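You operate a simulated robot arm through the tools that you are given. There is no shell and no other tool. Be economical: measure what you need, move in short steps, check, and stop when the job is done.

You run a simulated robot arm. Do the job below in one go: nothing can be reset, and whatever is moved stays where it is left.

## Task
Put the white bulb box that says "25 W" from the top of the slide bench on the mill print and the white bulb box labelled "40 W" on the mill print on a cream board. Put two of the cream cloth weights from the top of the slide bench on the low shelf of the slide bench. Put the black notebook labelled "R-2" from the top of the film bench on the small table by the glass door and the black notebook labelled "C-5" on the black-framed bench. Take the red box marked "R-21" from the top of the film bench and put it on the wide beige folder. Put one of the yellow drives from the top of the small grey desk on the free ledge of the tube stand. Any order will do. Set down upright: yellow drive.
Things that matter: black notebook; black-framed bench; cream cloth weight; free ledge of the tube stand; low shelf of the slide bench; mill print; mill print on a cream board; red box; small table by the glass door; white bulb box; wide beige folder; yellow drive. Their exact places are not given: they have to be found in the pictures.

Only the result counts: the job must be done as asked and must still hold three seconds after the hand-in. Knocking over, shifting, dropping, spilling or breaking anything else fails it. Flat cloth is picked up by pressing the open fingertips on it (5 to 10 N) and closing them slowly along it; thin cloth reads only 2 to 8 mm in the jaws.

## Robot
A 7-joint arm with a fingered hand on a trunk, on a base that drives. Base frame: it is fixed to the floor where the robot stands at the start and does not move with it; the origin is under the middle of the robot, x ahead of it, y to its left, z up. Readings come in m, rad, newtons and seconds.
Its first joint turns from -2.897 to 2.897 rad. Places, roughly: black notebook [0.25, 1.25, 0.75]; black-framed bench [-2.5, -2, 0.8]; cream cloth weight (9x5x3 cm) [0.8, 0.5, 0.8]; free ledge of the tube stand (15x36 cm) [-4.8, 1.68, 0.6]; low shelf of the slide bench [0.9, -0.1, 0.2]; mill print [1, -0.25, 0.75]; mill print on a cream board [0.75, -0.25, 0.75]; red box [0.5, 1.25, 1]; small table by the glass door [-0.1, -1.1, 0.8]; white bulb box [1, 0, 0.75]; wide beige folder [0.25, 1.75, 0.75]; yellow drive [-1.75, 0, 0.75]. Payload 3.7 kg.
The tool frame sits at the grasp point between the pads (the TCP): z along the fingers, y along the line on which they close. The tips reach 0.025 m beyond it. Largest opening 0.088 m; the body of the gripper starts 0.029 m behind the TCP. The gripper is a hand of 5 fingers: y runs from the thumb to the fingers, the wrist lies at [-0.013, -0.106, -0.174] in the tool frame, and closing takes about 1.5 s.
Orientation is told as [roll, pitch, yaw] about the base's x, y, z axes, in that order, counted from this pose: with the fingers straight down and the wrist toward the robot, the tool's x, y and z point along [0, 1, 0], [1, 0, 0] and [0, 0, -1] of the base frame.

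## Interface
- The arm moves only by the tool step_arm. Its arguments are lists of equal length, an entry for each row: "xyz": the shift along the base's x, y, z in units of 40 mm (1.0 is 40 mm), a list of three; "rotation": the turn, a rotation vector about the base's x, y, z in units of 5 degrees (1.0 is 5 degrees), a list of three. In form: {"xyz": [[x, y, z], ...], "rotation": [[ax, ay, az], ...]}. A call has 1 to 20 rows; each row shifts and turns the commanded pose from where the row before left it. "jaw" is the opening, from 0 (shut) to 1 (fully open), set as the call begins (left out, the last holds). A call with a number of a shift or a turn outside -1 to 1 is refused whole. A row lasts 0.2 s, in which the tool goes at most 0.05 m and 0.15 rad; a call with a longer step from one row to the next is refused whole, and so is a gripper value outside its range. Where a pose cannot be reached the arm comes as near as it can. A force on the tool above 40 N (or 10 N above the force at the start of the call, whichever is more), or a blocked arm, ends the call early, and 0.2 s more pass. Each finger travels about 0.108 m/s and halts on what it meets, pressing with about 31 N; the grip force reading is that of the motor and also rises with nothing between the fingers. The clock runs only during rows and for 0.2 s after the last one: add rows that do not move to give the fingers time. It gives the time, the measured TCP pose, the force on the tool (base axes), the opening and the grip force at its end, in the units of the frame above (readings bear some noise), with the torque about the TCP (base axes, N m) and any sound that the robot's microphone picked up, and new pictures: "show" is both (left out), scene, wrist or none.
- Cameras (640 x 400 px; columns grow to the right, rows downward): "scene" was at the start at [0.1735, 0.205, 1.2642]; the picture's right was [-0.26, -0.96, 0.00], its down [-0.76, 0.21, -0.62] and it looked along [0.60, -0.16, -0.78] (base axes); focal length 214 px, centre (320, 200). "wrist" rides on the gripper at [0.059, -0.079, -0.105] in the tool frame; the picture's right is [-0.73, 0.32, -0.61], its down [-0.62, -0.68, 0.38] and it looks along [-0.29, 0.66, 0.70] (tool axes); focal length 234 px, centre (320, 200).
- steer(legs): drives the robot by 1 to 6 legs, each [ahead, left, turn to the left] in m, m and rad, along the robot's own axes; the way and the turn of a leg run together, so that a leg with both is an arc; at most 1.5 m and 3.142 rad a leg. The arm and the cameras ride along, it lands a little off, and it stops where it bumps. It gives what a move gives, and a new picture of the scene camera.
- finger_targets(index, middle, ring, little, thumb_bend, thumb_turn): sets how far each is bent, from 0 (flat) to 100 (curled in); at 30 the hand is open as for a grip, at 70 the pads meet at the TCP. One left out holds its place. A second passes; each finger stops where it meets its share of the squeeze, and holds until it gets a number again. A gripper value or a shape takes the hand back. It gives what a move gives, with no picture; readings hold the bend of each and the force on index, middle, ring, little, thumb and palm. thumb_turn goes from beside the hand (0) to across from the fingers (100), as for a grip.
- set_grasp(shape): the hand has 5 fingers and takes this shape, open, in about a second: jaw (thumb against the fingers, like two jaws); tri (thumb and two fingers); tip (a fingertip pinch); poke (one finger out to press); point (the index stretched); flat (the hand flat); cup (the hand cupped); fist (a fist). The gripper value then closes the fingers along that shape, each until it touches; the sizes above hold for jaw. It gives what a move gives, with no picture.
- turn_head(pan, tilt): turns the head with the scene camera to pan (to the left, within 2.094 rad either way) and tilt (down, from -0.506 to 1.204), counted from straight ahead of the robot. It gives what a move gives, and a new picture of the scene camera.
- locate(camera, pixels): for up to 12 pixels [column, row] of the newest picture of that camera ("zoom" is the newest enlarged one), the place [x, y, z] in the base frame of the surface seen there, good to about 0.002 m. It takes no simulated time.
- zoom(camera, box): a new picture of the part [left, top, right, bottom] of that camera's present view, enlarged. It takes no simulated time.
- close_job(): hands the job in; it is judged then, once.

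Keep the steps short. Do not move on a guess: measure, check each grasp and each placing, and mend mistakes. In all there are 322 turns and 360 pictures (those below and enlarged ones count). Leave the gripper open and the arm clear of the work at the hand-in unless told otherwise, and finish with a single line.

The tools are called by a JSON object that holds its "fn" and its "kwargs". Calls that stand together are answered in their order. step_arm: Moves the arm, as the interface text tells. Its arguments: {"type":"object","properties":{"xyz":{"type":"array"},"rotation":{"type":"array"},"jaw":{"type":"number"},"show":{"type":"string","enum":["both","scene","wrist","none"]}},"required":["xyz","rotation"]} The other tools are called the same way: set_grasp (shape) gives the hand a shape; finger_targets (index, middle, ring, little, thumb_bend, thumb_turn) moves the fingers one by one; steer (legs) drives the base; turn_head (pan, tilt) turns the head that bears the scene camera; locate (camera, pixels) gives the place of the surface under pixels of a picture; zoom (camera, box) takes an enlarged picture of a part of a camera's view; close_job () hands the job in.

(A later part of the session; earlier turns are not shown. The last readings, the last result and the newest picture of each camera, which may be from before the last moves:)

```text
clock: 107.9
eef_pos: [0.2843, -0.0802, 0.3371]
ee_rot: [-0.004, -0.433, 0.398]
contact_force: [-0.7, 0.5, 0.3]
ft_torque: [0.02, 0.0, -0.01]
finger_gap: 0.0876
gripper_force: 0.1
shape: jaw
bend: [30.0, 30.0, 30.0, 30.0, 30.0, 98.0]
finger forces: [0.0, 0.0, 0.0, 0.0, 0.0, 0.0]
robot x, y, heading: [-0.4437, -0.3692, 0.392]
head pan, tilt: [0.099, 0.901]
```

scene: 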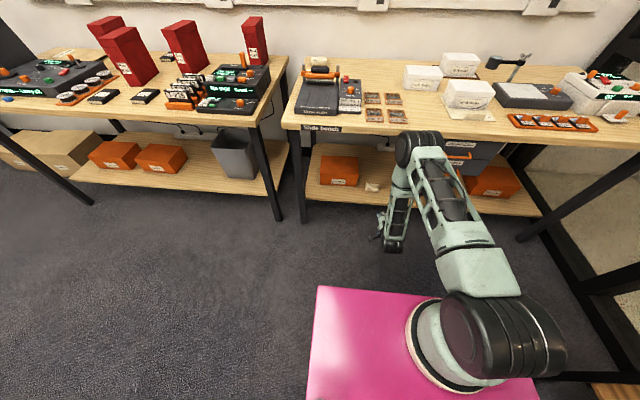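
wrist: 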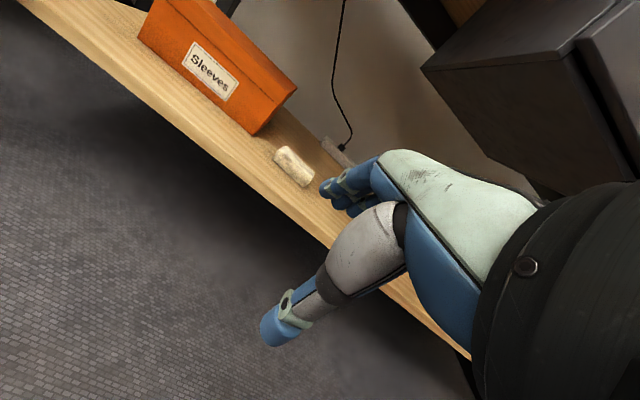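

The weight rests on the shelf. I raise the arm back up and level the hand.

{"fn": "step_arm", "kwargs": {"xyz": [[-0.7, -0.3, 0.6], [-0.7, -0.3, 0.6], [0, 0, 1], [0, 0, 1], [0, 0, 1], [0, 0, 1], [0, 0, 1], [0, 0, 1], [0, 0, 1], [0, 0, 1], [0, 0, 1], [0, 0, 1], [0, 0, 1], [0, 0, 1], [0, 0, 1], [0, 0, 1], [0, 0, 1], [0, 0, 1], [0, 0, 0.9], [0, 0, 0]], "rotation": [[0, 0, 0], [0, 0, 0], [0, 0, 0], [0, 0, 0], [0, 0, 0], [0, 0, 0], [-0.19, 0.46, 0], [-0.19, 0.46, 0], [-0.19, 0.46, 0], [-0.19, 0.46, 0], [-0.19, 0.46, 0], [-0.19, 0.46, 0], [-0.19, 0.46, 0], [-0.19, 0.46, 0], [-0.19, 0.46, 0], [-0.19, 0.46, 0], [0, 0, 0], [0, 0, 0], [0, 0, 0], [0, 0, 0]], "show": "scene"}}

```text
clock: 112.1
eef_pos: [0.2542, -0.0962, 1.0325]
ee_rot: [-0.001, 0.0, 0.397]
contact_force: [0.7, 0.2, 0.2]
ft_torque: [-0.01, 0.04, 0.0]
finger_gap: 0.0878
gripper_force: 0.2
shape: jaw
bend: [30.0, 30.0, 30.0, 30.0, 30.0, 98.0]
finger forces: [0.0, 0.0, 0.0, 0.0, 0.0, 0.0]
out of reach, approached as far as the arm can: row 7, 8, 9, 14, 15
robot x, y, heading: [-0.4432, -0.3708, 0.396]
head pan, tilt: [0.099, 0.901]
```

scene: 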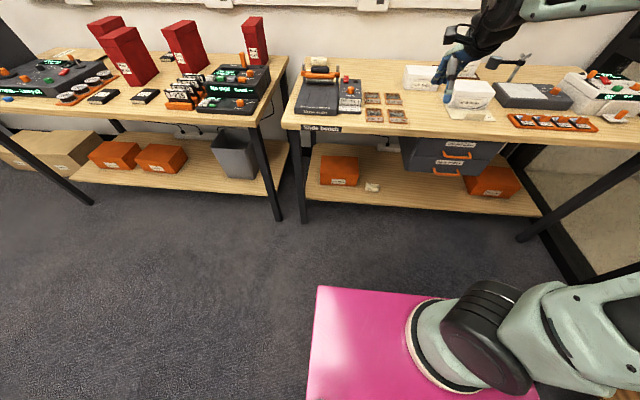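

I check the leg positions of both benches before driving toward the left end.

{"fn": "locate", "kwargs": {"camera": "scene", "pixels": [[277, 218], [303, 220], [265, 150], [300, 150], [250, 130], [318, 290], [318, 350]]}}

{"fn": "zoom", "kwargs": {"camera": "scene", "box": [230, 40, 390, 240]}}

```text
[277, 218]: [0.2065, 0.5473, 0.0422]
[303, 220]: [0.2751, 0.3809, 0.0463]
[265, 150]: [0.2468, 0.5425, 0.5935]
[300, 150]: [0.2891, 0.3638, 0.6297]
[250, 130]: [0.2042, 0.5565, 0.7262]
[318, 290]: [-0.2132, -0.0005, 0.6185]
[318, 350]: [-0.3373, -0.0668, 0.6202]
```

```text
2.00 times, centred on (310, 140) of scene
```

zoom: 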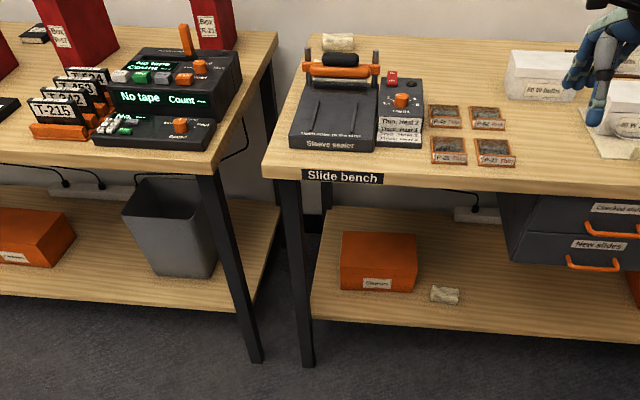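

Legs are at s≈0.40, and the base front will be at 0.31, so that's clear. I drive left 0.29 and ahead 0.50.

{"fn": "steer", "kwargs": {"legs": [[0, 0.29, -0.005], [0.5, 0, 0]]}}

```text
clock: 116.6
eef_pos: [0.6125, 0.3431, 1.032]
ee_rot: [-0.001, 0.001, 0.385]
contact_force: [0.6, 0.4, -0.3]
ft_torque: [0.01, 0.03, 0.01]
finger_gap: 0.0878
gripper_force: 0.1
shape: jaw
bend: [30.0, 30.0, 30.0, 30.0, 30.0, 98.0]
finger forces: [0.0, 0.1, 0.0, 0.0, 0.1, 0.1]
robot x, y, heading: [-0.0878, 0.078, 0.382]
head pan, tilt: [0.099, 0.901]
```

scene: 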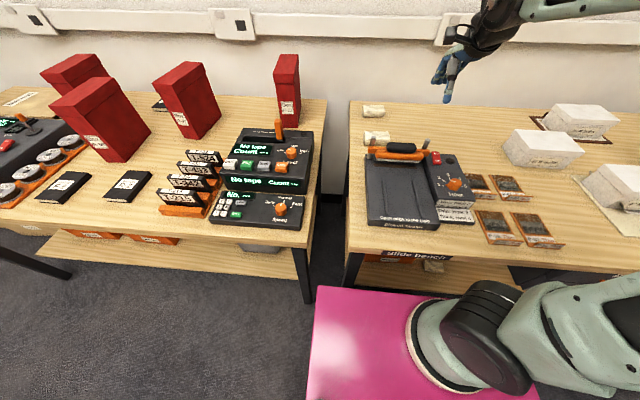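

I move above weight A at about (0.787, 0.538).

{"fn": "step_arm", "kwargs": {"xyz": [[0.72, 0.8, 0], [0.72, 0.8, 0], [0.72, 0.8, 0], [0.72, 0.8, 0], [0.72, 0.8, 0], [0.72, 0.8, 0], [0, 0, -0.5], [0, 0, -0.5], [0, 0, 0]], "rotation": [[0, 0, 0], [0, 0, 0], [0, 0, 0], [0, 0, 0], [0, 0, 0], [0, 0, 0], [0, 0, 0], [0, 0, 0], [0, 0, 0]], "show": "wrist"}}

{"fn": "zoom", "kwargs": {"camera": "scene", "box": [140, 80, 236, 140]}}

```text
clock: 118.6
eef_pos: [0.7843, 0.5345, 0.9908]
ee_rot: [-0.002, 0.002, 0.385]
contact_force: [-0.3, 0.5, -0.4]
ft_torque: [0.01, 0.03, -0.01]
finger_gap: 0.0876
gripper_force: 0.1
shape: jaw
bend: [30.0, 30.0, 30.0, 30.0, 30.0, 97.0]
finger forces: [0.0, 0.0, 0.0, 0.0, 0.1, 0.0]
robot x, y, heading: [-0.0852, 0.0799, 0.379]
head pan, tilt: [0.099, 0.901]
```

wrist: 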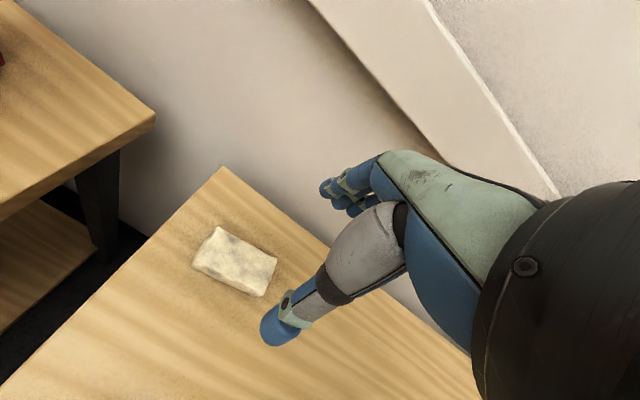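

```text
6.67 times, centred on (188, 110) of scene
```

zoom: 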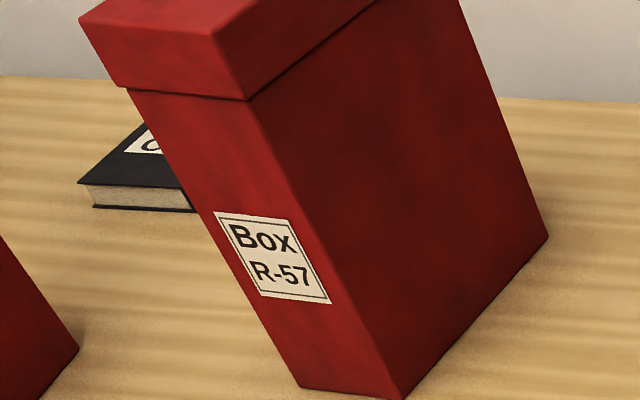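

A notebook starting with "C" lies behind box R-57. Now I measure weight A.

{"fn": "zoom", "kwargs": {"camera": "wrist", "box": [160, 200, 320, 320]}}

{"fn": "locate", "kwargs": {"camera": "wrist", "pixels": [[217, 230], [276, 262], [264, 293], [197, 260], [235, 258]]}}

```text
3.33 times, centred on (240, 260) of wrist
```

zoom: 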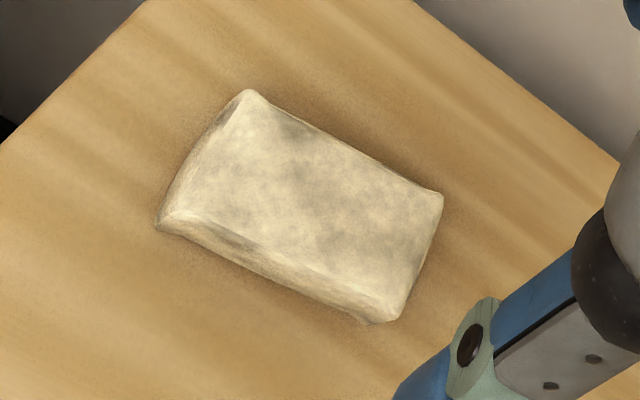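

```text
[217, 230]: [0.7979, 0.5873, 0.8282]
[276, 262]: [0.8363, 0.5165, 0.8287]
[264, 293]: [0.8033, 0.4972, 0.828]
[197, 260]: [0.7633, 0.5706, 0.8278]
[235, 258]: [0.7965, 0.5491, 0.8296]
```

Weight A: centre (0.800, 0.543), yaw 0.50. I align and go down. It is near the reach limit, so I watch the readings.

{"fn": "step_arm", "kwargs": {"xyz": [[0.2, 0.1, 0], [0.2, 0.1, 0], [0, 0, -0.9], [0, 0, -0.9], [0, 0, -0.9], [0, 0, -0.6], [0, 0, 0]], "rotation": [[0, 0, 0.65], [0, 0, 0.65], [0, 0, 0], [0, 0, 0], [0, 0, 0], [0, 0, 0], [0, 0, 0]], "show": "wrist"}}

```text
clock: 120.2
eef_pos: [0.8004, 0.5448, 0.8608]
ee_rot: [-0.003, 0.004, 0.498]
contact_force: [0.5, -0.2, 0.5]
ft_torque: [0.01, 0.0, 0.0]
finger_gap: 0.0878
gripper_force: 0.0
shape: jaw
bend: [30.0, 30.0, 30.0, 30.0, 30.0, 97.0]
finger forces: [0.0, 0.1, 0.1, 0.0, 0.0, 0.1]
robot x, y, heading: [-0.0876, 0.0759, 0.379]
head pan, tilt: [0.099, 0.901]
```

wrist: 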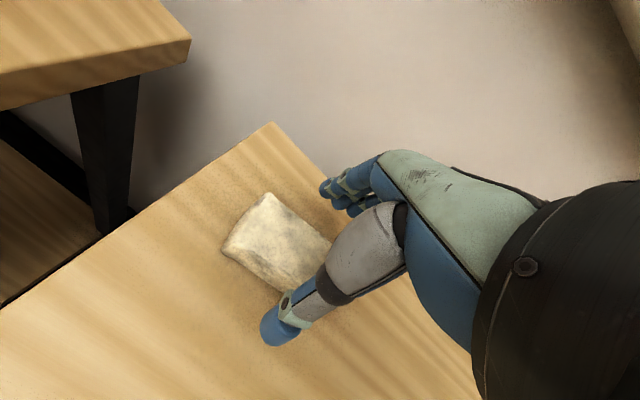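

Reached. I lower to z 0.83 and close.

{"fn": "step_arm", "kwargs": {"xyz": [[0, 0, -0.3], [0, 0, -0.3], [0, 0, -0.18], [0, 0, 0]], "rotation": [[0, 0, 0], [0, 0, 0], [0, 0, 0], [0, 0, 0]], "show": "none"}}

{"fn": "step_arm", "kwargs": {"xyz": [[0, 0, 0], [0, 0, 0], [0, 0, 0], [0, 0, 0], [0, 0, 0]], "rotation": [[0, 0, 0], [0, 0, 0], [0, 0, 0], [0, 0, 0], [0, 0, 0]], "jaw": 0.1, "show": "none"}}

{"fn": "step_arm", "kwargs": {"xyz": [[0, 0, 0.3], [0, 0, 0.6], [0, 0, 0.9], [0, 0, 0.9], [0, 0, 0.9], [0, 0, 0.9], [0, 0, 0.9], [0, 0, 0]], "rotation": [[0, 0, 0], [0, 0, 0], [0, 0, 0], [0, 0, 0], [0, 0, 0], [0, 0, 0], [0, 0, 0], [0, 0, 0]], "show": "wrist"}}

```text
clock: 121.2
eef_pos: [0.8014, 0.5443, 0.8293]
ee_rot: [-0.002, 0.002, 0.498]
contact_force: [0.3, -0.1, -0.1]
ft_torque: [0.01, -0.01, 0.02]
finger_gap: 0.0877
gripper_force: 0.0
shape: jaw
bend: [30.0, 30.0, 30.0, 30.0, 30.0, 97.0]
finger forces: [0.1, 0.1, 0.1, 0.1, 0.1, 0.1]
robot x, y, heading: [-0.0853, 0.0813, 0.378]
head pan, tilt: [0.099, 0.901]
```

```text
clock: 122.4
eef_pos: [0.8013, 0.5447, 0.8293]
ee_rot: [-0.003, 0.002, 0.497]
contact_force: [0.7, -0.6, -0.8]
ft_torque: [-0.01, 0.03, 0.06]
finger_gap: 0.0436
gripper_force: 30.1
shape: jaw
bend: [74.0, 44.0, 41.0, 42.0, 71.0, 100.0]
finger forces: [15.2, 7.9, 3.6, 1.8, 28.4, 0.0]
robot x, y, heading: [-0.0904, 0.0823, 0.378]
head pan, tilt: [0.099, 0.901]
```

```text
clock: 124.2
eef_pos: [0.8015, 0.5419, 1.0454]
ee_rot: [-0.001, 0.002, 0.497]
contact_force: [0.1, -0.5, -3.4]
ft_torque: [-0.03, -0.01, 0.0]
finger_gap: 0.0438
gripper_force: 31.5
shape: jaw
bend: [74.0, 45.0, 43.0, 44.0, 71.0, 98.0]
finger forces: [15.8, 7.5, 3.6, 1.8, 28.7, 0.1]
robot x, y, heading: [-0.0897, 0.0766, 0.379]
head pan, tilt: [0.099, 0.901]
```

wrist: 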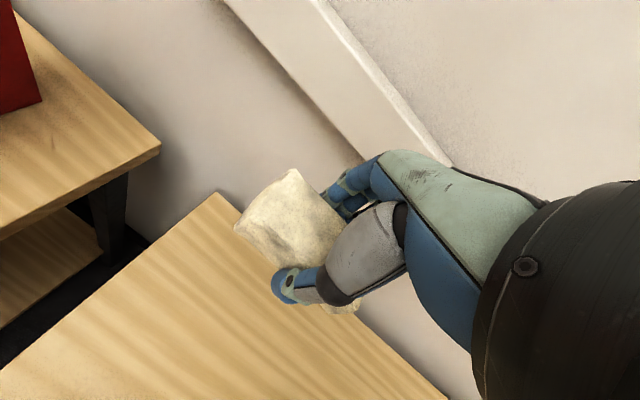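

Held. I retract the arm toward the robot, centring it, then drive back and right so the second weight goes to the right of the first.

{"fn": "step_arm", "kwargs": {"xyz": [[-0.9, -0.5, 0], [-0.9, -0.5, 0], [-0.85, -0.65, 0], [-0.85, -0.65, 0], [-0.85, -0.65, 0], [-0.85, -0.65, 0], [-0.85, -0.65, 0], [0, 0, 0]], "rotation": [[0, 0, -0.19], [0, 0, -0.19], [0, 0, -0.19], [0, 0, -0.19], [0, 0, -0.19], [0, 0, -0.19], [0, 0, -0.17], [0, 0, 0]], "show": "none"}}

{"fn": "steer", "kwargs": {"legs": [[-0.5, 0, 0.01], [0, -0.41, 0]]}}

```text
clock: 126.0
eef_pos: [0.5561, 0.3722, 1.0446]
ee_rot: [-0.002, 0.003, 0.383]
contact_force: [-0.1, -0.4, -4.4]
ft_torque: [-0.03, 0.04, -0.02]
finger_gap: 0.0433
gripper_force: 31.6
shape: jaw
bend: [74.0, 45.0, 43.0, 45.0, 71.0, 98.0]
finger forces: [16.0, 7.6, 3.8, 1.5, 28.9, 0.0]
robot x, y, heading: [-0.0904, 0.0793, 0.377]
head pan, tilt: [0.099, 0.901]
```

```text
clock: 131.0
eef_pos: [0.2391, -0.1807, 1.0452]
ee_rot: [-0.003, 0.001, 0.392]
contact_force: [0.6, -1.1, -3.2]
ft_torque: [0.03, -0.02, 0.01]
finger_gap: 0.0435
gripper_force: 30.8
shape: jaw
bend: [74.0, 45.0, 43.0, 45.0, 71.0, 98.0]
finger forces: [16.0, 7.5, 3.7, 1.6, 28.8, 0.1]
robot x, y, heading: [-0.4029, -0.4831, 0.389]
head pan, tilt: [0.099, 0.901]
```

scene: 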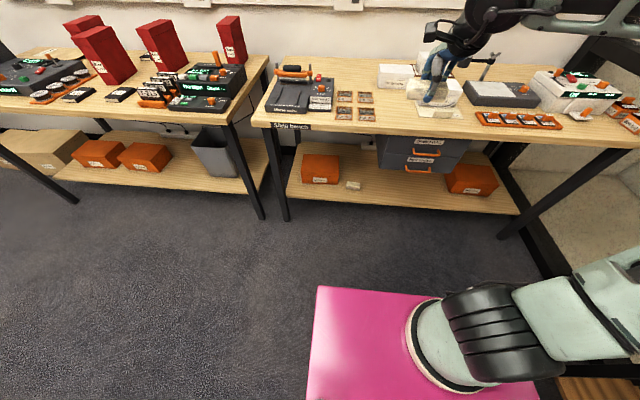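

I lower the hand in front of the bench, tilting as before.

{"fn": "step_arm", "kwargs": {"xyz": [[0.7, 0, -0.7], [0.7, 0, -0.7], [0.4, -0.6, -0.7], [0, 0, -1], [0, 0, -1], [0, 0, -1], [0, 0, -1], [0, 0, -1], [0, 0, -1], [0, 0, -1], [0, 0, -1], [0, 0, -1], [0, 0, -1], [0, 0, -1], [0, 0, -1], [0, 0, -1], [0, 0, -1], [0, 0, -1], [0, 0, 0]], "rotation": [[0.19, -0.46, 0], [0.19, -0.46, 0], [0.19, -0.46, 0], [0.19, -0.46, 0], [0.19, -0.46, 0], [0.19, -0.46, 0], [0.19, -0.46, 0], [0.19, -0.46, 0], [0.19, -0.46, 0], [0.19, -0.46, 0], [0, 0, 0], [0, 0, 0], [0, 0, 0], [0, 0, 0], [0, 0, 0], [0, 0, 0], [0, 0, 0], [0, 0, 0], [0, 0, 0]]}}

```text
clock: 135.0
eef_pos: [0.3266, -0.1972, 0.4064]
ee_rot: [-0.002, -0.432, 0.395]
contact_force: [0.2, 0.1, -4.1]
ft_torque: [0.0, 0.03, 0.0]
finger_gap: 0.0429
gripper_force: 31.2
shape: jaw
bend: [74.0, 45.0, 44.0, 45.0, 71.0, 97.0]
finger forces: [15.2, 7.2, 3.8, 0.8, 28.7, 0.0]
out of reach, approached as far as the arm can: row 17, 18
robot x, y, heading: [-0.3975, -0.4829, 0.39]
head pan, tilt: [0.099, 0.901]
```

scene: 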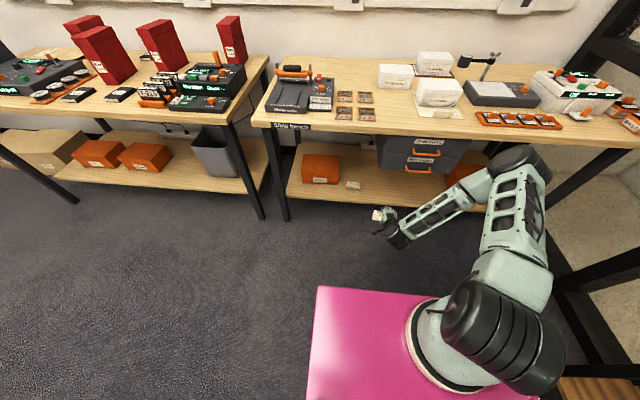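
wrist: 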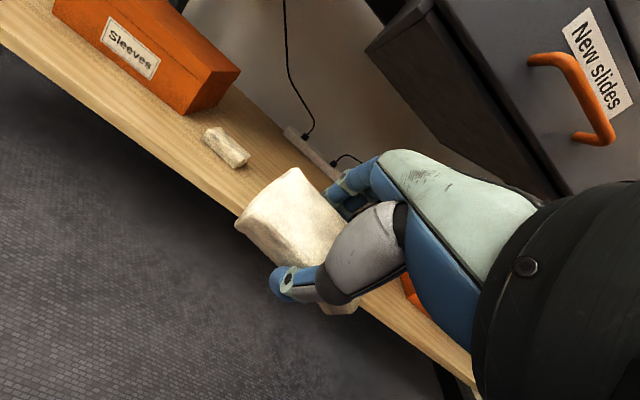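

The elbow has gone out to the right this time. I measure where the elbow and forearm are.

{"fn": "locate", "kwargs": {"camera": "scene", "pixels": [[525, 165], [500, 180], [460, 192], [430, 215], [395, 235], [385, 215]]}}

```text
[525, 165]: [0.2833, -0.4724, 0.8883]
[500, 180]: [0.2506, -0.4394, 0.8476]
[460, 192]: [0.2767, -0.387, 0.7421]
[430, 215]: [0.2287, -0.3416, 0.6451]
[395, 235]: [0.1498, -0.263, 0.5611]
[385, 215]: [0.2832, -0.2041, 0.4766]
```

The forearm is at s≈0.1, well in front of the edge. I extend in small portions and check.

{"fn": "step_arm", "kwargs": {"xyz": [[0.92, 0.38, -0.2], [0.92, 0.38, -0.2], [0.92, 0.38, -0.2], [0, 0, 0]], "rotation": [[0, 0, 0], [0, 0, 0], [0, 0, 0], [0, 0, 0]], "show": "scene"}}

{"fn": "locate", "kwargs": {"camera": "scene", "pixels": [[525, 160], [500, 170], [460, 185], [430, 205], [400, 225], [385, 215]]}}

```text
clock: 136.0
eef_pos: [0.4385, -0.1497, 0.3847]
ee_rot: [-0.002, -0.431, 0.392]
contact_force: [-0.3, 0.8, -3.7]
ft_torque: [-0.04, -0.01, 0.02]
finger_gap: 0.0428
gripper_force: 31.6
shape: jaw
bend: [74.0, 45.0, 44.0, 45.0, 71.0, 97.0]
finger forces: [15.2, 7.2, 3.8, 0.8, 28.8, 0.0]
robot x, y, heading: [-0.4011, -0.4819, 0.387]
head pan, tilt: [0.099, 0.901]
```

scene: 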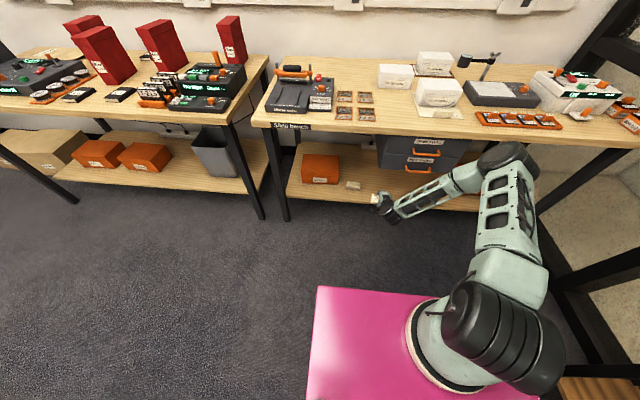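

```text
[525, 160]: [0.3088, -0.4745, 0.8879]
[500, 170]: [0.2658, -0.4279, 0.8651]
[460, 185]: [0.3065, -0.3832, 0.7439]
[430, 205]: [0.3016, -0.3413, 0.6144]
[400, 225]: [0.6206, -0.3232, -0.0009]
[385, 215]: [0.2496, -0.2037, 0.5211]
```

Still clear. I extend further over the shelf.

{"fn": "step_arm", "kwargs": {"xyz": [[0.92, 0.38, -0.3], [0.92, 0.38, -0.3], [0.92, 0.38, -0.3], [0.92, 0.38, -0.3], [0.5, 0.2, -0.2], [0, 0, 0]], "rotation": [[0, 0, 0], [0, 0, 0], [0, 0, 0], [0, 0, 0], [0, 0, 0], [0, 0, 0]]}}

{"fn": "locate", "kwargs": {"camera": "scene", "pixels": [[500, 155], [490, 170], [450, 180], [425, 190], [410, 200]]}}

```text
clock: 137.4
eef_pos: [0.5719, -0.0983, 0.3879]
ee_rot: [-0.003, -0.432, 0.393]
contact_force: [0.8, -0.6, -4.2]
ft_torque: [0.03, 0.01, 0.01]
finger_gap: 0.0427
gripper_force: 31.2
shape: jaw
bend: [74.0, 45.0, 44.0, 45.0, 71.0, 97.0]
finger forces: [15.3, 7.3, 3.7, 0.9, 28.8, 0.1]
out of reach, approached as far as the arm can: row 1, 2, 3, 4, 5
robot x, y, heading: [-0.4009, -0.4793, 0.393]
head pan, tilt: [0.099, 0.901]
```

scene: 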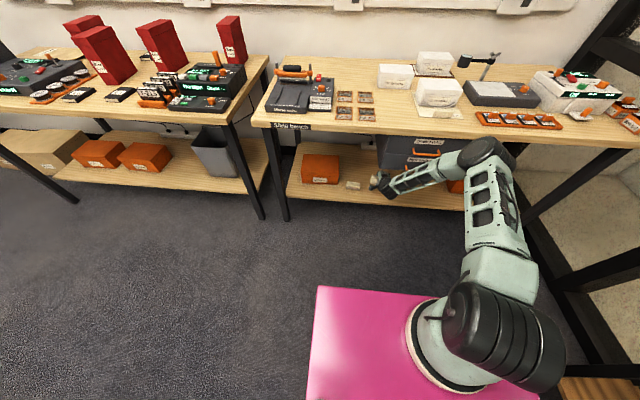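
wrist: 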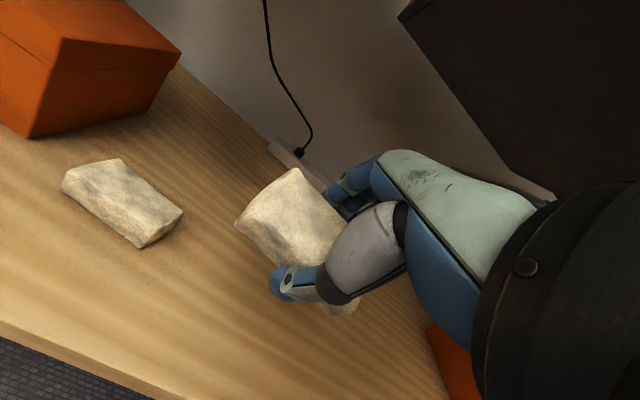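

```text
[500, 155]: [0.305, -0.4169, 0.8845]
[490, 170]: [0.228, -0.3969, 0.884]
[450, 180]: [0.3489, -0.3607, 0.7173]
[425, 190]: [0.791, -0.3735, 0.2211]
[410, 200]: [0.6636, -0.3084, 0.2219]
```

The height is stuck at z 0.388 by a joint limit. I turn the hand to the left, in line with the forearm, and try lowering.

{"fn": "step_arm", "kwargs": {"xyz": [[0, 0, 0], [0, 0, 0], [0, 0, 0], [0, 0, 0], [0, 0, 0], [0, 0, -0.4], [0, 0, -0.4], [0, 0, -0.4], [0, 0, 0]], "rotation": [[0, 0, 1], [0, 0, 1], [0, 0, 1], [0, 0, 1], [0, 0, 1], [0, 0, 0], [0, 0, 0], [0, 0, 0], [0, 0, 0]]}}

```text
clock: 139.4
eef_pos: [0.5597, -0.0928, 0.3853]
ee_rot: [0.011, -0.42, 0.832]
contact_force: [0.6, 1.0, -4.4]
ft_torque: [-0.02, 0.02, 0.01]
finger_gap: 0.0428
gripper_force: 31.1
shape: jaw
bend: [74.0, 45.0, 44.0, 45.0, 71.0, 97.0]
finger forces: [15.3, 7.3, 3.7, 0.8, 28.9, 0.1]
out of reach, approached as far as the arm can: row 5, 6, 7, 8
robot x, y, heading: [-0.4041, -0.4832, 0.389]
head pan, tilt: [0.099, 0.901]
```

scene: 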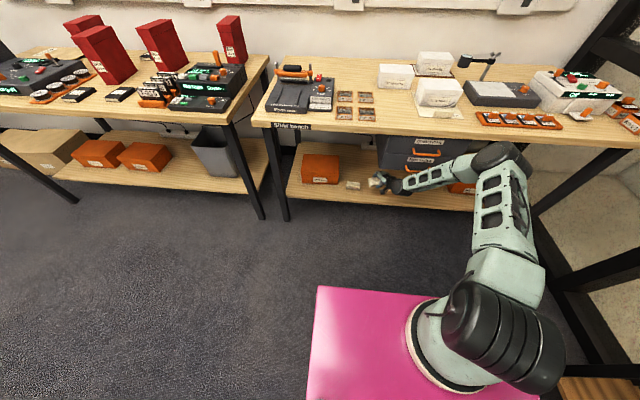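
wrist: 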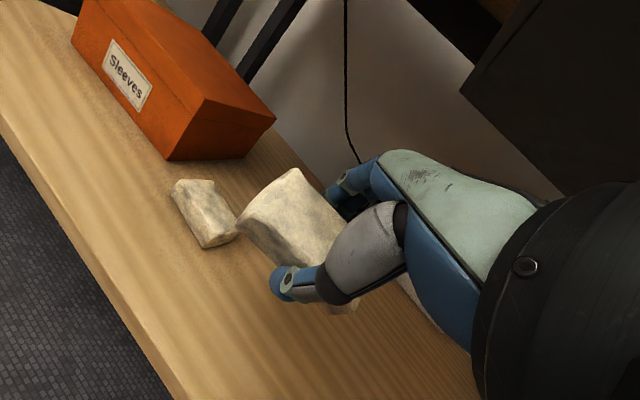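

That doesn't help. The first descent worked with the elbow in plane, so I retract, raise, and repeat that same path.

{"fn": "step_arm", "kwargs": {"xyz": [[0, 0, 0.2], [0, 0, 0], [0, 0, 0], [0, 0, 0], [0, 0, 0], [-0.92, -0.38, 0], [-0.92, -0.38, 0], [-0.92, -0.38, 0], [-0.92, -0.38, 0], [-0.92, -0.38, 0], [-0.92, -0.38, 0], [-0.92, -0.38, 0], [-0.5, -0.2, 0], [0, 0, 0]], "rotation": [[0, 0, -1], [0, 0, -1], [0, 0, -1], [0, 0, -1], [0, 0, -1], [0, 0, 0], [0, 0, 0], [0, 0, 0], [0, 0, 0], [0, 0, 0], [0, 0, 0], [0, 0, 0], [0, 0, 0], [0, 0, 0]], "show": "none"}}

{"fn": "step_arm", "kwargs": {"xyz": [[0, 0, 1], [0, 0, 1], [0, 0, 1], [0, 0, 1], [0, 0, 1], [0, 0, 1], [0, 0, 1], [0, 0, 1], [0, 0, 1], [0, 0, 1], [0, 0, 1], [0, 0, 1], [0, 0, 1], [0, 0, 1], [0, 0, 1], [0, 0, 1], [0, 0, 0.4], [0, 0, 0]], "rotation": [[0, 0, 0], [0, 0, 0], [0, 0, 0], [0, 0, 0], [0, 0, 0], [0, 0, 0], [-0.19, 0.46, 0], [-0.19, 0.46, 0], [-0.19, 0.46, 0], [-0.19, 0.46, 0], [-0.19, 0.46, 0], [-0.19, 0.46, 0], [-0.19, 0.46, 0], [-0.19, 0.46, 0], [-0.19, 0.46, 0], [-0.19, 0.46, 0], [0, 0, 0], [0, 0, 0]], "show": "scene"}}

```text
clock: 142.4
eef_pos: [0.2975, -0.2097, 0.4199]
ee_rot: [-0.002, -0.432, 0.392]
contact_force: [-0.1, 0.7, -3.9]
ft_torque: [-0.02, 0.0, 0.0]
finger_gap: 0.0428
gripper_force: 30.6
shape: jaw
bend: [74.0, 45.0, 44.0, 45.0, 71.0, 97.0]
finger forces: [15.3, 7.2, 3.7, 0.9, 28.8, 0.0]
out of reach, approached as far as the arm can: row 12, 13
robot x, y, heading: [-0.3967, -0.4818, 0.391]
head pan, tilt: [0.099, 0.901]
```

```text
clock: 146.2
eef_pos: [0.3076, -0.2015, 1.0776]
ee_rot: [-0.002, 0.002, 0.392]
contact_force: [0.2, 0.1, -4.0]
ft_torque: [-0.02, 0.01, -0.02]
finger_gap: 0.0421
gripper_force: 30.9
shape: jaw
bend: [74.0, 45.0, 44.0, 45.0, 71.0, 97.0]
finger forces: [15.8, 7.3, 3.8, 1.0, 28.1, 0.0]
out of reach, approached as far as the arm can: row 6
robot x, y, heading: [-0.3999, -0.4829, 0.395]
head pan, tilt: [0.099, 0.901]
```

scene: 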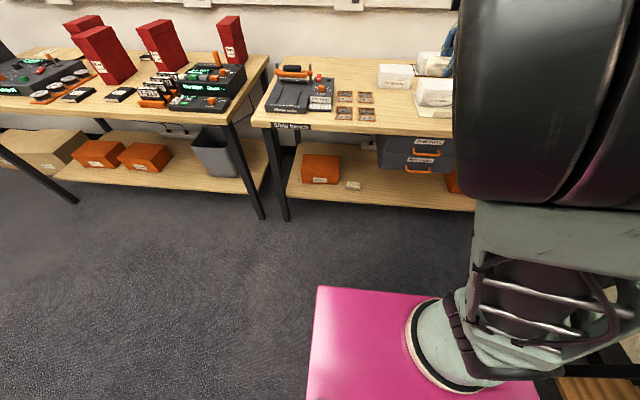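

The elbow is now high and in plane. I descend again with the tilt.

{"fn": "step_arm", "kwargs": {"xyz": [[0, 0, -1], [0, 0, -1], [0, 0, -1], [0, 0, -1], [0, 0, -1], [0, 0, -1], [0, 0, -1], [0, 0, -1], [0, 0, -1], [0, 0, -1], [0, 0, -1], [0, 0, -1], [0, 0, -1], [0, 0, -1], [0, 0, -1], [0, 0, -1], [0, 0, 0]], "rotation": [[0.19, -0.46, 0], [0.19, -0.46, 0], [0.19, -0.46, 0], [0.19, -0.46, 0], [0.19, -0.46, 0], [0.19, -0.46, 0], [0.19, -0.46, 0], [0.19, -0.46, 0], [0.19, -0.46, 0], [0.19, -0.46, 0], [0, 0, 0], [0, 0, 0], [0, 0, 0], [0, 0, 0], [0, 0, 0], [0, 0, 0], [0, 0, 0]], "show": "scene"}}

```text
clock: 149.8
eef_pos: [0.3064, -0.2032, 0.435]
ee_rot: [-0.003, -0.433, 0.393]
contact_force: [0.1, -0.1, -3.8]
ft_torque: [-0.03, 0.09, 0.0]
finger_gap: 0.0417
gripper_force: 31.1
shape: jaw
bend: [74.0, 45.0, 45.0, 45.0, 71.0, 97.0]
finger forces: [15.1, 7.1, 3.7, 0.7, 28.1, 0.1]
robot x, y, heading: [-0.4, -0.4834, 0.383]
head pan, tilt: [0.099, 0.901]
```

scene: 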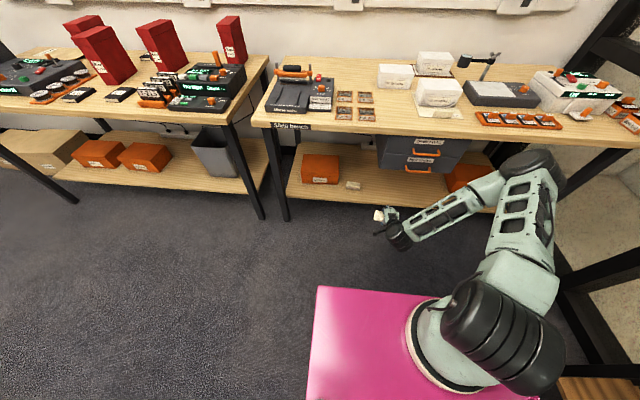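

The elbow again swung right. I try turning the hand to the right here, to pull the elbow back into plane.

{"fn": "step_arm", "kwargs": {"xyz": [[0, 0, 0], [0, 0, 0], [0, 0, 0], [0, 0, 0], [0, 0, 0], [0, 0, 0], [0, 0, 0], [0, 0, 0]], "rotation": [[0, 0, -1], [0, 0, -1], [0, 0, -1], [0, 0, -1], [0, 0, -1], [0, 0, -1], [0, 0, -1], [0, 0, 0]], "show": "scene"}}

```text
clock: 151.6
eef_pos: [0.3072, -0.2039, 0.4339]
ee_rot: [-0.002, -0.432, -0.218]
contact_force: [0.1, -0.8, -3.6]
ft_torque: [0.0, 0.02, -0.01]
finger_gap: 0.0418
gripper_force: 31.3
shape: jaw
bend: [74.0, 45.0, 45.0, 45.0, 71.0, 97.0]
finger forces: [14.9, 7.1, 3.8, 0.7, 28.0, 0.0]
robot x, y, heading: [-0.4012, -0.4876, 0.393]
head pan, tilt: [0.099, 0.901]
```

scene: 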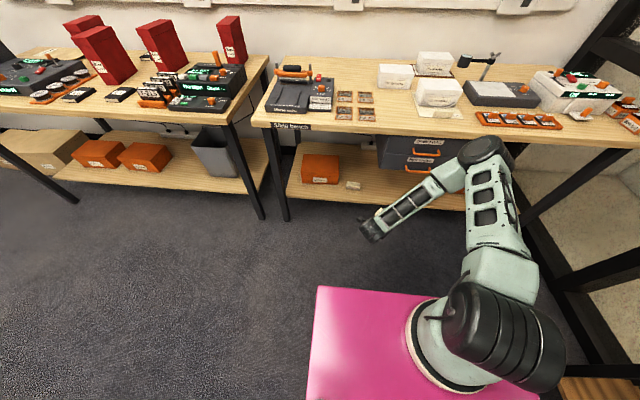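

{"fn": "step_arm", "kwargs": {"xyz": [[0, 0, -0.8], [0, 0, -0.8], [0, 0, -0.8], [0, 0, -0.6], [0, 0, 0]], "rotation": [[0, 0, 0], [0, 0, 0], [0, 0, 0], [0, 0, 0], [0, 0, 0]], "show": "scene"}}

```text
clock: 152.8
eef_pos: [0.328, -0.2106, 0.3922]
ee_rot: [-0.003, -0.431, -0.217]
contact_force: [-0.4, 0.9, -3.8]
ft_torque: [0.04, 0.01, -0.03]
finger_gap: 0.042
gripper_force: 31.3
shape: jaw
bend: [74.0, 45.0, 45.0, 45.0, 71.0, 97.0]
finger forces: [14.8, 7.0, 3.7, 0.7, 28.1, 0.0]
out of reach, approached as far as the arm can: row 1, 2, 3, 4
robot x, y, heading: [-0.4001, -0.4838, 0.392]
head pan, tilt: [0.099, 0.901]
```

scene: 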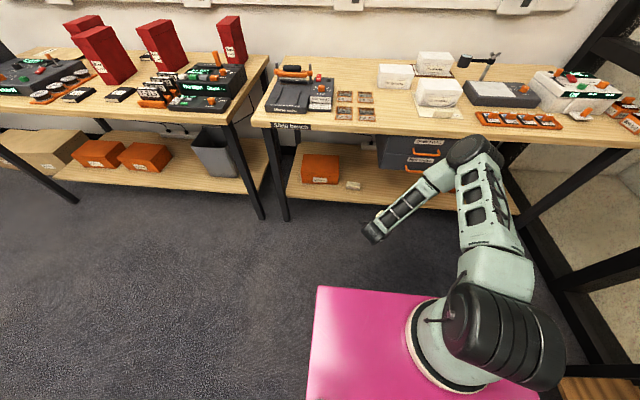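

The limit seems to be the upper arm's pitch, so the elbow has to be brought in plane. I turn the hand further right while low (which moves the elbow left), then raise and turn back while high.

{"fn": "step_arm", "kwargs": {"xyz": [[0, 0, 0.4], [0, 0, 0.4], [0, 0, 0.2], [0, 0, 0], [0, 0, 0], [0, 0, 0], [0, 0, 0]], "rotation": [[0, 0, -1], [0, 0, -1], [0, 0, -1], [0, 0, -1], [0, 0, -1], [0, 0, -1], [0, 0, 0]], "show": "scene"}}

```text
clock: 154.4
eef_pos: [0.3298, -0.209, 0.4351]
ee_rot: [-0.001, -0.429, -0.742]
contact_force: [-0.5, 1.2, -4.1]
ft_torque: [0.06, 0.03, 0.02]
finger_gap: 0.0419
gripper_force: 30.4
shape: jaw
bend: [74.0, 45.0, 45.0, 45.0, 71.0, 97.0]
finger forces: [14.9, 7.1, 3.9, 0.8, 28.3, 0.1]
robot x, y, heading: [-0.4022, -0.4847, 0.396]
head pan, tilt: [0.099, 0.901]
```

scene: 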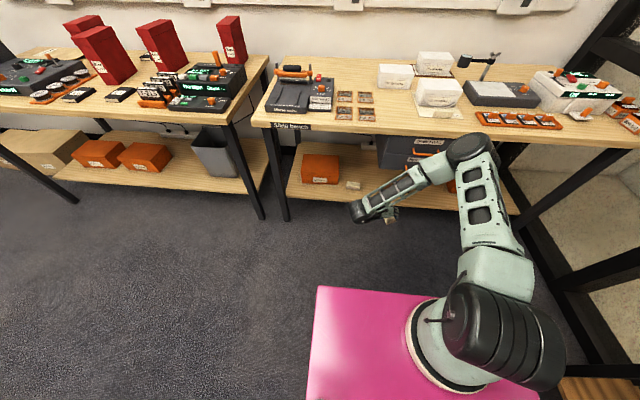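

Now I try bringing the hand to the right, under the elbow, with the yaw near zero.

{"fn": "step_arm", "kwargs": {"xyz": [[0.35, -0.85, 0], [0.35, -0.85, 0], [0.35, -0.85, 0], [0.35, -0.85, 0], [0.35, -0.85, 0], [0, 0, 0], [0, 0, 0], [0, 0, 0], [0, 0, 0]], "rotation": [[0, 0, 1], [0, 0, 1], [0, 0, 1], [0, 0, 1], [0, 0, 1], [0, 0, 1], [0, 0, 1], [0, 0, 1], [0, 0, 0]], "show": "scene"}}

```text
clock: 156.4
eef_pos: [0.398, -0.3786, 0.4321]
ee_rot: [-0.001, -0.435, -0.042]
contact_force: [0.7, 0.5, -4.2]
ft_torque: [0.0, 0.04, 0.01]
finger_gap: 0.042
gripper_force: 31.4
shape: jaw
bend: [74.0, 45.0, 45.0, 45.0, 71.0, 97.0]
finger forces: [14.9, 7.2, 3.7, 0.6, 28.0, 0.1]
robot x, y, heading: [-0.4001, -0.4814, 0.393]
head pan, tilt: [0.099, 0.901]
```

scene: 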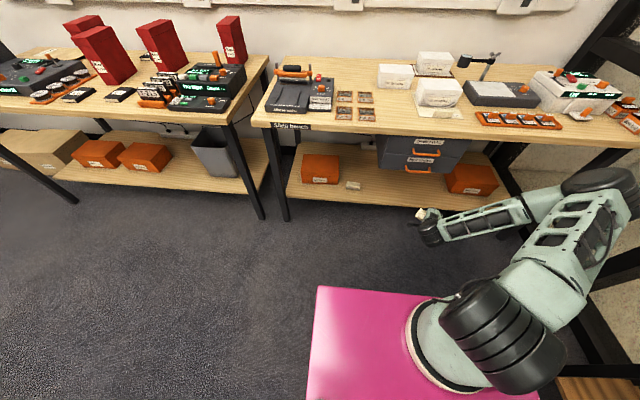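

The elbow stays right. I go back to exactly the start pose of the first descent (ahead 0.694, z 1.043) and repeat it.

{"fn": "step_arm", "kwargs": {"xyz": [[-0.7, 0.7, 0.3], [-0.7, 0.7, 0.3], [-0.7, 0.7, 0.3], [-0.7, 0.7, 0.3], [-0.7, 0.7, 0.3], [0, 0, 1], [0, 0, 1], [0, 0, 1], [0, 0, 1], [0, 0, 1], [0, 0, 1], [0, 0, 1], [0, 0, 1], [0, 0, 1], [0, 0, 1], [0, 0, 1], [0, 0, 1], [0, 0, 1], [0, 0, 0.8], [0, 0, 0]], "rotation": [[0, 0, 1], [0, 0, 1], [0, 0, 1], [0, 0, 1], [0, 0, 1], [0, 0, 0], [0, 0, 0], [-0.19, 0.46, 0], [-0.19, 0.46, 0], [-0.19, 0.46, 0], [-0.19, 0.46, 0], [-0.19, 0.46, 0], [-0.19, 0.46, 0], [-0.19, 0.46, 0], [-0.19, 0.46, 0], [-0.19, 0.46, 0], [-0.19, 0.46, 0], [0, 0, 0], [0, 0, 0], [0, 0, 0]], "show": "scene"}}

```text
clock: 160.6
eef_pos: [0.2996, -0.2138, 1.0268]
ee_rot: [-0.001, 0.002, 0.393]
contact_force: [-0.1, -0.6, -3.3]
ft_torque: [-0.01, -0.01, -0.01]
finger_gap: 0.0412
gripper_force: 31.6
shape: jaw
bend: [74.0, 46.0, 45.0, 45.0, 72.0, 97.0]
finger forces: [15.8, 7.6, 4.1, 0.7, 28.3, 0.0]
out of reach, approached as far as the arm can: row 6, 7, 8, 9
robot x, y, heading: [-0.4029, -0.4808, 0.383]
head pan, tilt: [0.099, 0.901]
```

scene: 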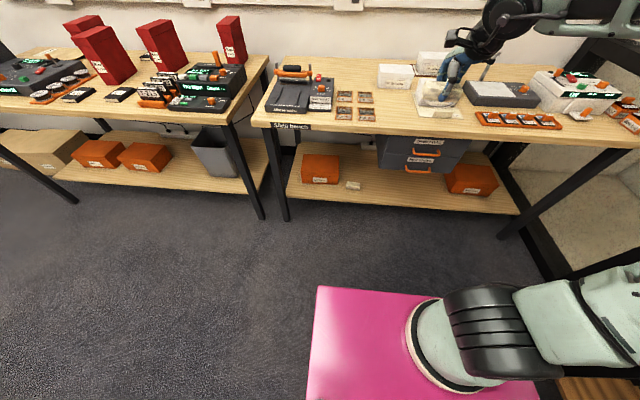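

I fully extend the arm first (which straightens the elbow into plane), then retract to ahead 0.694.

{"fn": "step_arm", "kwargs": {"xyz": [[0.87, 0.36, 0], [0.87, 0.36, 0], [0.87, 0.36, 0], [0.87, 0.36, 0], [0.87, 0.36, 0], [0.87, 0.36, 0], [0, 0, 0], [-0.95, -0.39, 0], [-0.95, -0.39, 0], [-0.95, -0.39, 0], [-0.95, -0.39, 0], [-0.95, -0.39, 0], [-0.95, -0.39, 0], [-0.95, -0.39, 0], [0, 0, 0.4], [0, 0, 0]], "rotation": [[0, 0, 0], [0, 0, 0], [0, 0, 0], [0, 0, 0], [0, 0, 0], [0, 0, 0], [0, 0, 0], [0, 0, 0], [0, 0, 0], [0, 0, 0], [0, 0, 0], [0, 0, 0], [0, 0, 0], [0, 0, 0], [0, 0, 0], [0, 0, 0]], "show": "scene"}}

```text
clock: 164.0
eef_pos: [0.2419, -0.2375, 1.0415]
ee_rot: [-0.002, 0.002, 0.393]
contact_force: [0.1, 0.6, -4.1]
ft_torque: [-0.03, 0.02, -0.04]
finger_gap: 0.0416
gripper_force: 31.1
shape: jaw
bend: [74.0, 46.0, 45.0, 45.0, 72.0, 97.0]
finger forces: [15.8, 7.6, 4.2, 0.9, 28.4, 0.0]
robot x, y, heading: [-0.3996, -0.482, 0.39]
head pan, tilt: [0.099, 0.901]
```

scene: 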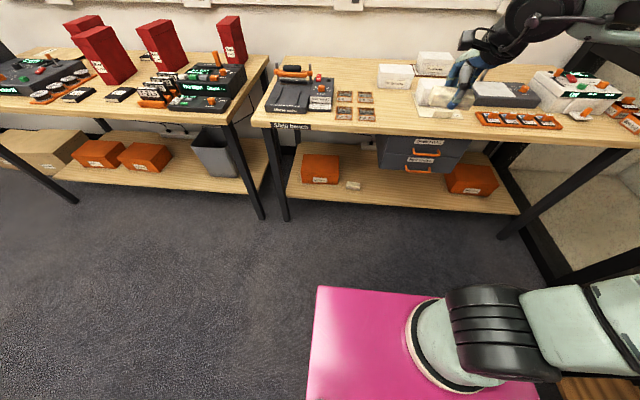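

{"fn": "step_arm", "kwargs": {"xyz": [[0, 0, -1], [0, 0, -1], [0, 0, -1], [0, 0, -1], [0, 0, -1], [0, 0, -1], [0, 0, -1], [0, 0, -1], [0, 0, -1], [0, 0, -1], [0, 0, 0]], "rotation": [[0.19, -0.46, 0], [0.19, -0.46, 0], [0.19, -0.46, 0], [0.19, -0.46, 0], [0.19, -0.46, 0], [0.19, -0.46, 0], [0.19, -0.46, 0], [0.19, -0.46, 0], [0.19, -0.46, 0], [0.19, -0.46, 0], [0, 0, 0]], "show": "scene"}}

```text
clock: 166.4
eef_pos: [0.3034, -0.1994, 0.6617]
ee_rot: [-0.002, -0.432, 0.392]
contact_force: [0.0, -0.1, -4.5]
ft_torque: [-0.04, 0.03, 0.01]
finger_gap: 0.0406
gripper_force: 31.0
shape: jaw
bend: [74.0, 46.0, 45.0, 45.0, 72.0, 97.0]
finger forces: [14.8, 6.8, 3.8, 0.6, 27.7, 0.0]
out of reach, approached as far as the arm can: row 6, 7, 8, 9, 10
robot x, y, heading: [-0.3983, -0.4814, 0.386]
head pan, tilt: [0.099, 0.901]
```

scene: 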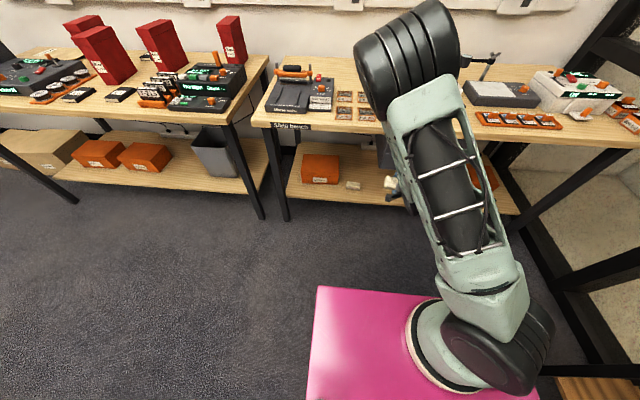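

The elbow is now in plane. I continue down to z about 0.33.

{"fn": "step_arm", "kwargs": {"xyz": [[0, 0, -1], [0, 0, -1], [0, 0, -1], [0, 0, -1], [0, 0, -1], [0, 0, -1], [0, 0, -1], [0, 0, -1], [0, 0, -0.4], [0, 0, 0]], "rotation": [[0, 0, 0], [0, 0, 0], [0, 0, 0], [0, 0, 0], [0, 0, 0], [0, 0, 0], [0, 0, 0], [0, 0, 0], [0, 0, 0], [0, 0, 0]], "show": "scene"}}

{"fn": "locate", "kwargs": {"camera": "scene", "pixels": [[400, 115], [390, 140], [385, 170], [420, 130], [385, 200]]}}

```text
clock: 168.6
eef_pos: [0.3021, -0.2013, 0.3262]
ee_rot: [-0.002, -0.432, 0.392]
contact_force: [0.8, 1.0, -3.3]
ft_torque: [-0.03, 0.01, 0.0]
finger_gap: 0.041
gripper_force: 31.0
shape: jaw
bend: [74.0, 46.0, 46.0, 45.0, 72.0, 97.0]
finger forces: [15.0, 6.7, 3.7, 0.6, 27.7, 0.0]
robot x, y, heading: [-0.3999, -0.4837, 0.393]
head pan, tilt: [0.099, 0.901]
```

scene: 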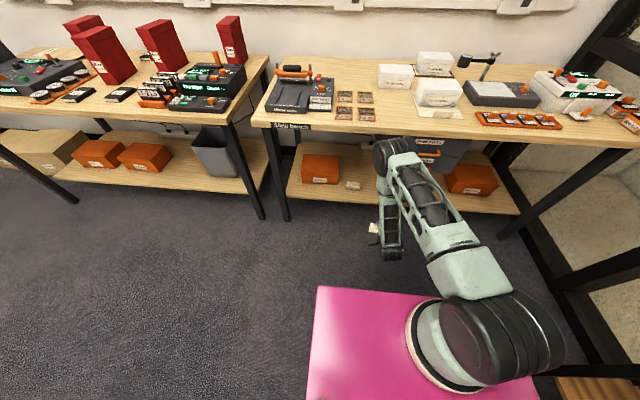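

```text
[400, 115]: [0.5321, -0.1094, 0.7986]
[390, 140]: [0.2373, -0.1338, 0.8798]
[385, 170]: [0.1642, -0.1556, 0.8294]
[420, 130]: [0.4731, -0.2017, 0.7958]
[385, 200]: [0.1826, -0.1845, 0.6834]
```

Good pose, like the first time. I extend over the shelf.

{"fn": "step_arm", "kwargs": {"xyz": [[0.92, 0.38, 0], [0.92, 0.38, 0], [0.92, 0.38, 0], [0.92, 0.38, 0], [0.92, 0.38, 0], [0.92, 0.38, 0], [0.92, 0.38, 0], [0.92, 0.38, 0], [0, 0, 0]], "rotation": [[0, 0, 0], [0, 0, 0], [0, 0, 0], [0, 0, 0], [0, 0, 0], [0, 0, 0], [0, 0, 0], [0, 0, 0], [0, 0, 0]]}}

```text
clock: 170.6
eef_pos: [0.5984, -0.0809, 0.3287]
ee_rot: [-0.002, -0.433, 0.392]
contact_force: [0.5, 0.3, -4.4]
ft_torque: [-0.03, 0.06, -0.01]
finger_gap: 0.0406
gripper_force: 30.7
shape: jaw
bend: [74.0, 46.0, 46.0, 45.0, 72.0, 97.0]
finger forces: [15.2, 6.8, 3.8, 0.5, 27.9, 0.1]
robot x, y, heading: [-0.4024, -0.4857, 0.394]
head pan, tilt: [0.099, 0.901]
```

scene: 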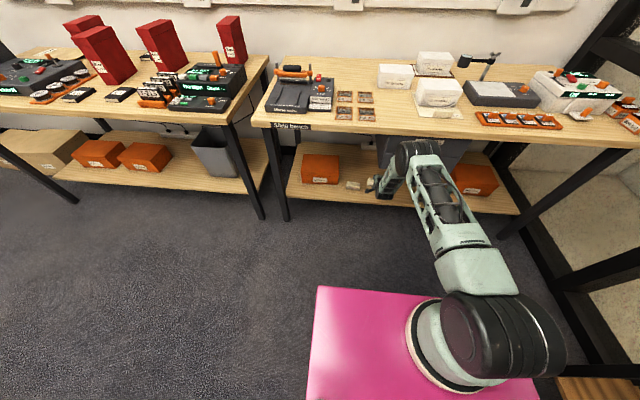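
wrist: 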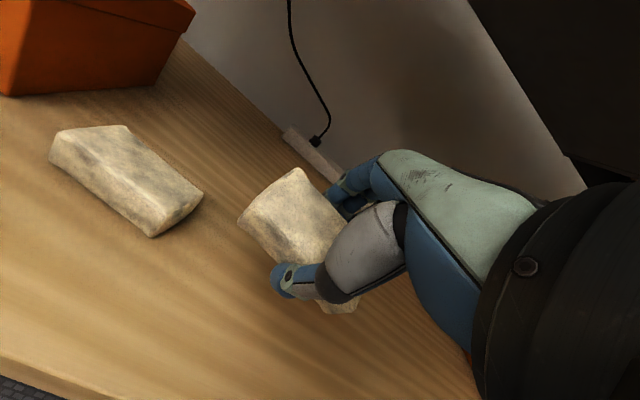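

I lower it to the shelf and open.

{"fn": "step_arm", "kwargs": {"xyz": [[0.3, 0.0, -0.5], [0.2, 0, -0.5], [0, 0, -0.4], [0, 0, -0.15], [0, 0, -0.15], [0, 0, 0]], "rotation": [[0, 0, 0], [0, 0, 0], [0, 0, 0], [0, 0, 0], [0, 0, 0], [0, 0, 0]], "show": "none"}}

{"fn": "step_arm", "kwargs": {"xyz": [[0, 0, 0], [0, 0, 0], [0, 0, 0.2], [0, 0, 0], [0, 0, 0]], "rotation": [[0, 0, 0], [0, 0, 0], [0, 0, 0], [0, 0, 0], [0, 0, 0]], "jaw": 0.85, "show": "wrist"}}

```text
clock: 172.0
eef_pos: [0.6206, -0.0784, 0.2575]
ee_rot: [0.0, -0.435, 0.392]
contact_force: [1.3, 2.9, 2.9]
ft_torque: [-0.09, 0.01, 0.02]
finger_gap: 0.0414
gripper_force: 30.7
shape: jaw
bend: [74.0, 46.0, 45.0, 45.0, 72.0, 97.0]
finger forces: [17.0, 8.0, 4.4, 1.5, 27.7, 0.0]
robot x, y, heading: [-0.3973, -0.4819, 0.39]
head pan, tilt: [0.099, 0.901]
```

```text
clock: 173.2
eef_pos: [0.6191, -0.0807, 0.2648]
ee_rot: [-0.002, -0.43, 0.394]
contact_force: [-0.2, 0.1, 0.5]
ft_torque: [0.04, 0.04, -0.01]
finger_gap: 0.0744
gripper_force: 0.0
shape: jaw
bend: [28.0, 33.0, 31.0, 32.0, 44.0, 98.0]
finger forces: [0.0, 0.0, 0.1, 0.0, 0.5, 0.1]
robot x, y, heading: [-0.3999, -0.4816, 0.391]
head pan, tilt: [0.099, 0.901]
```

wrist: 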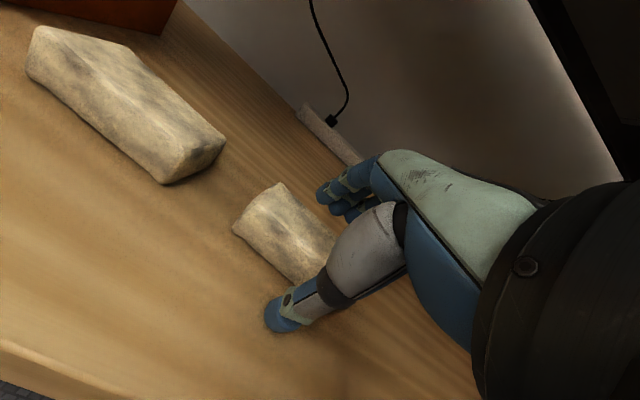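

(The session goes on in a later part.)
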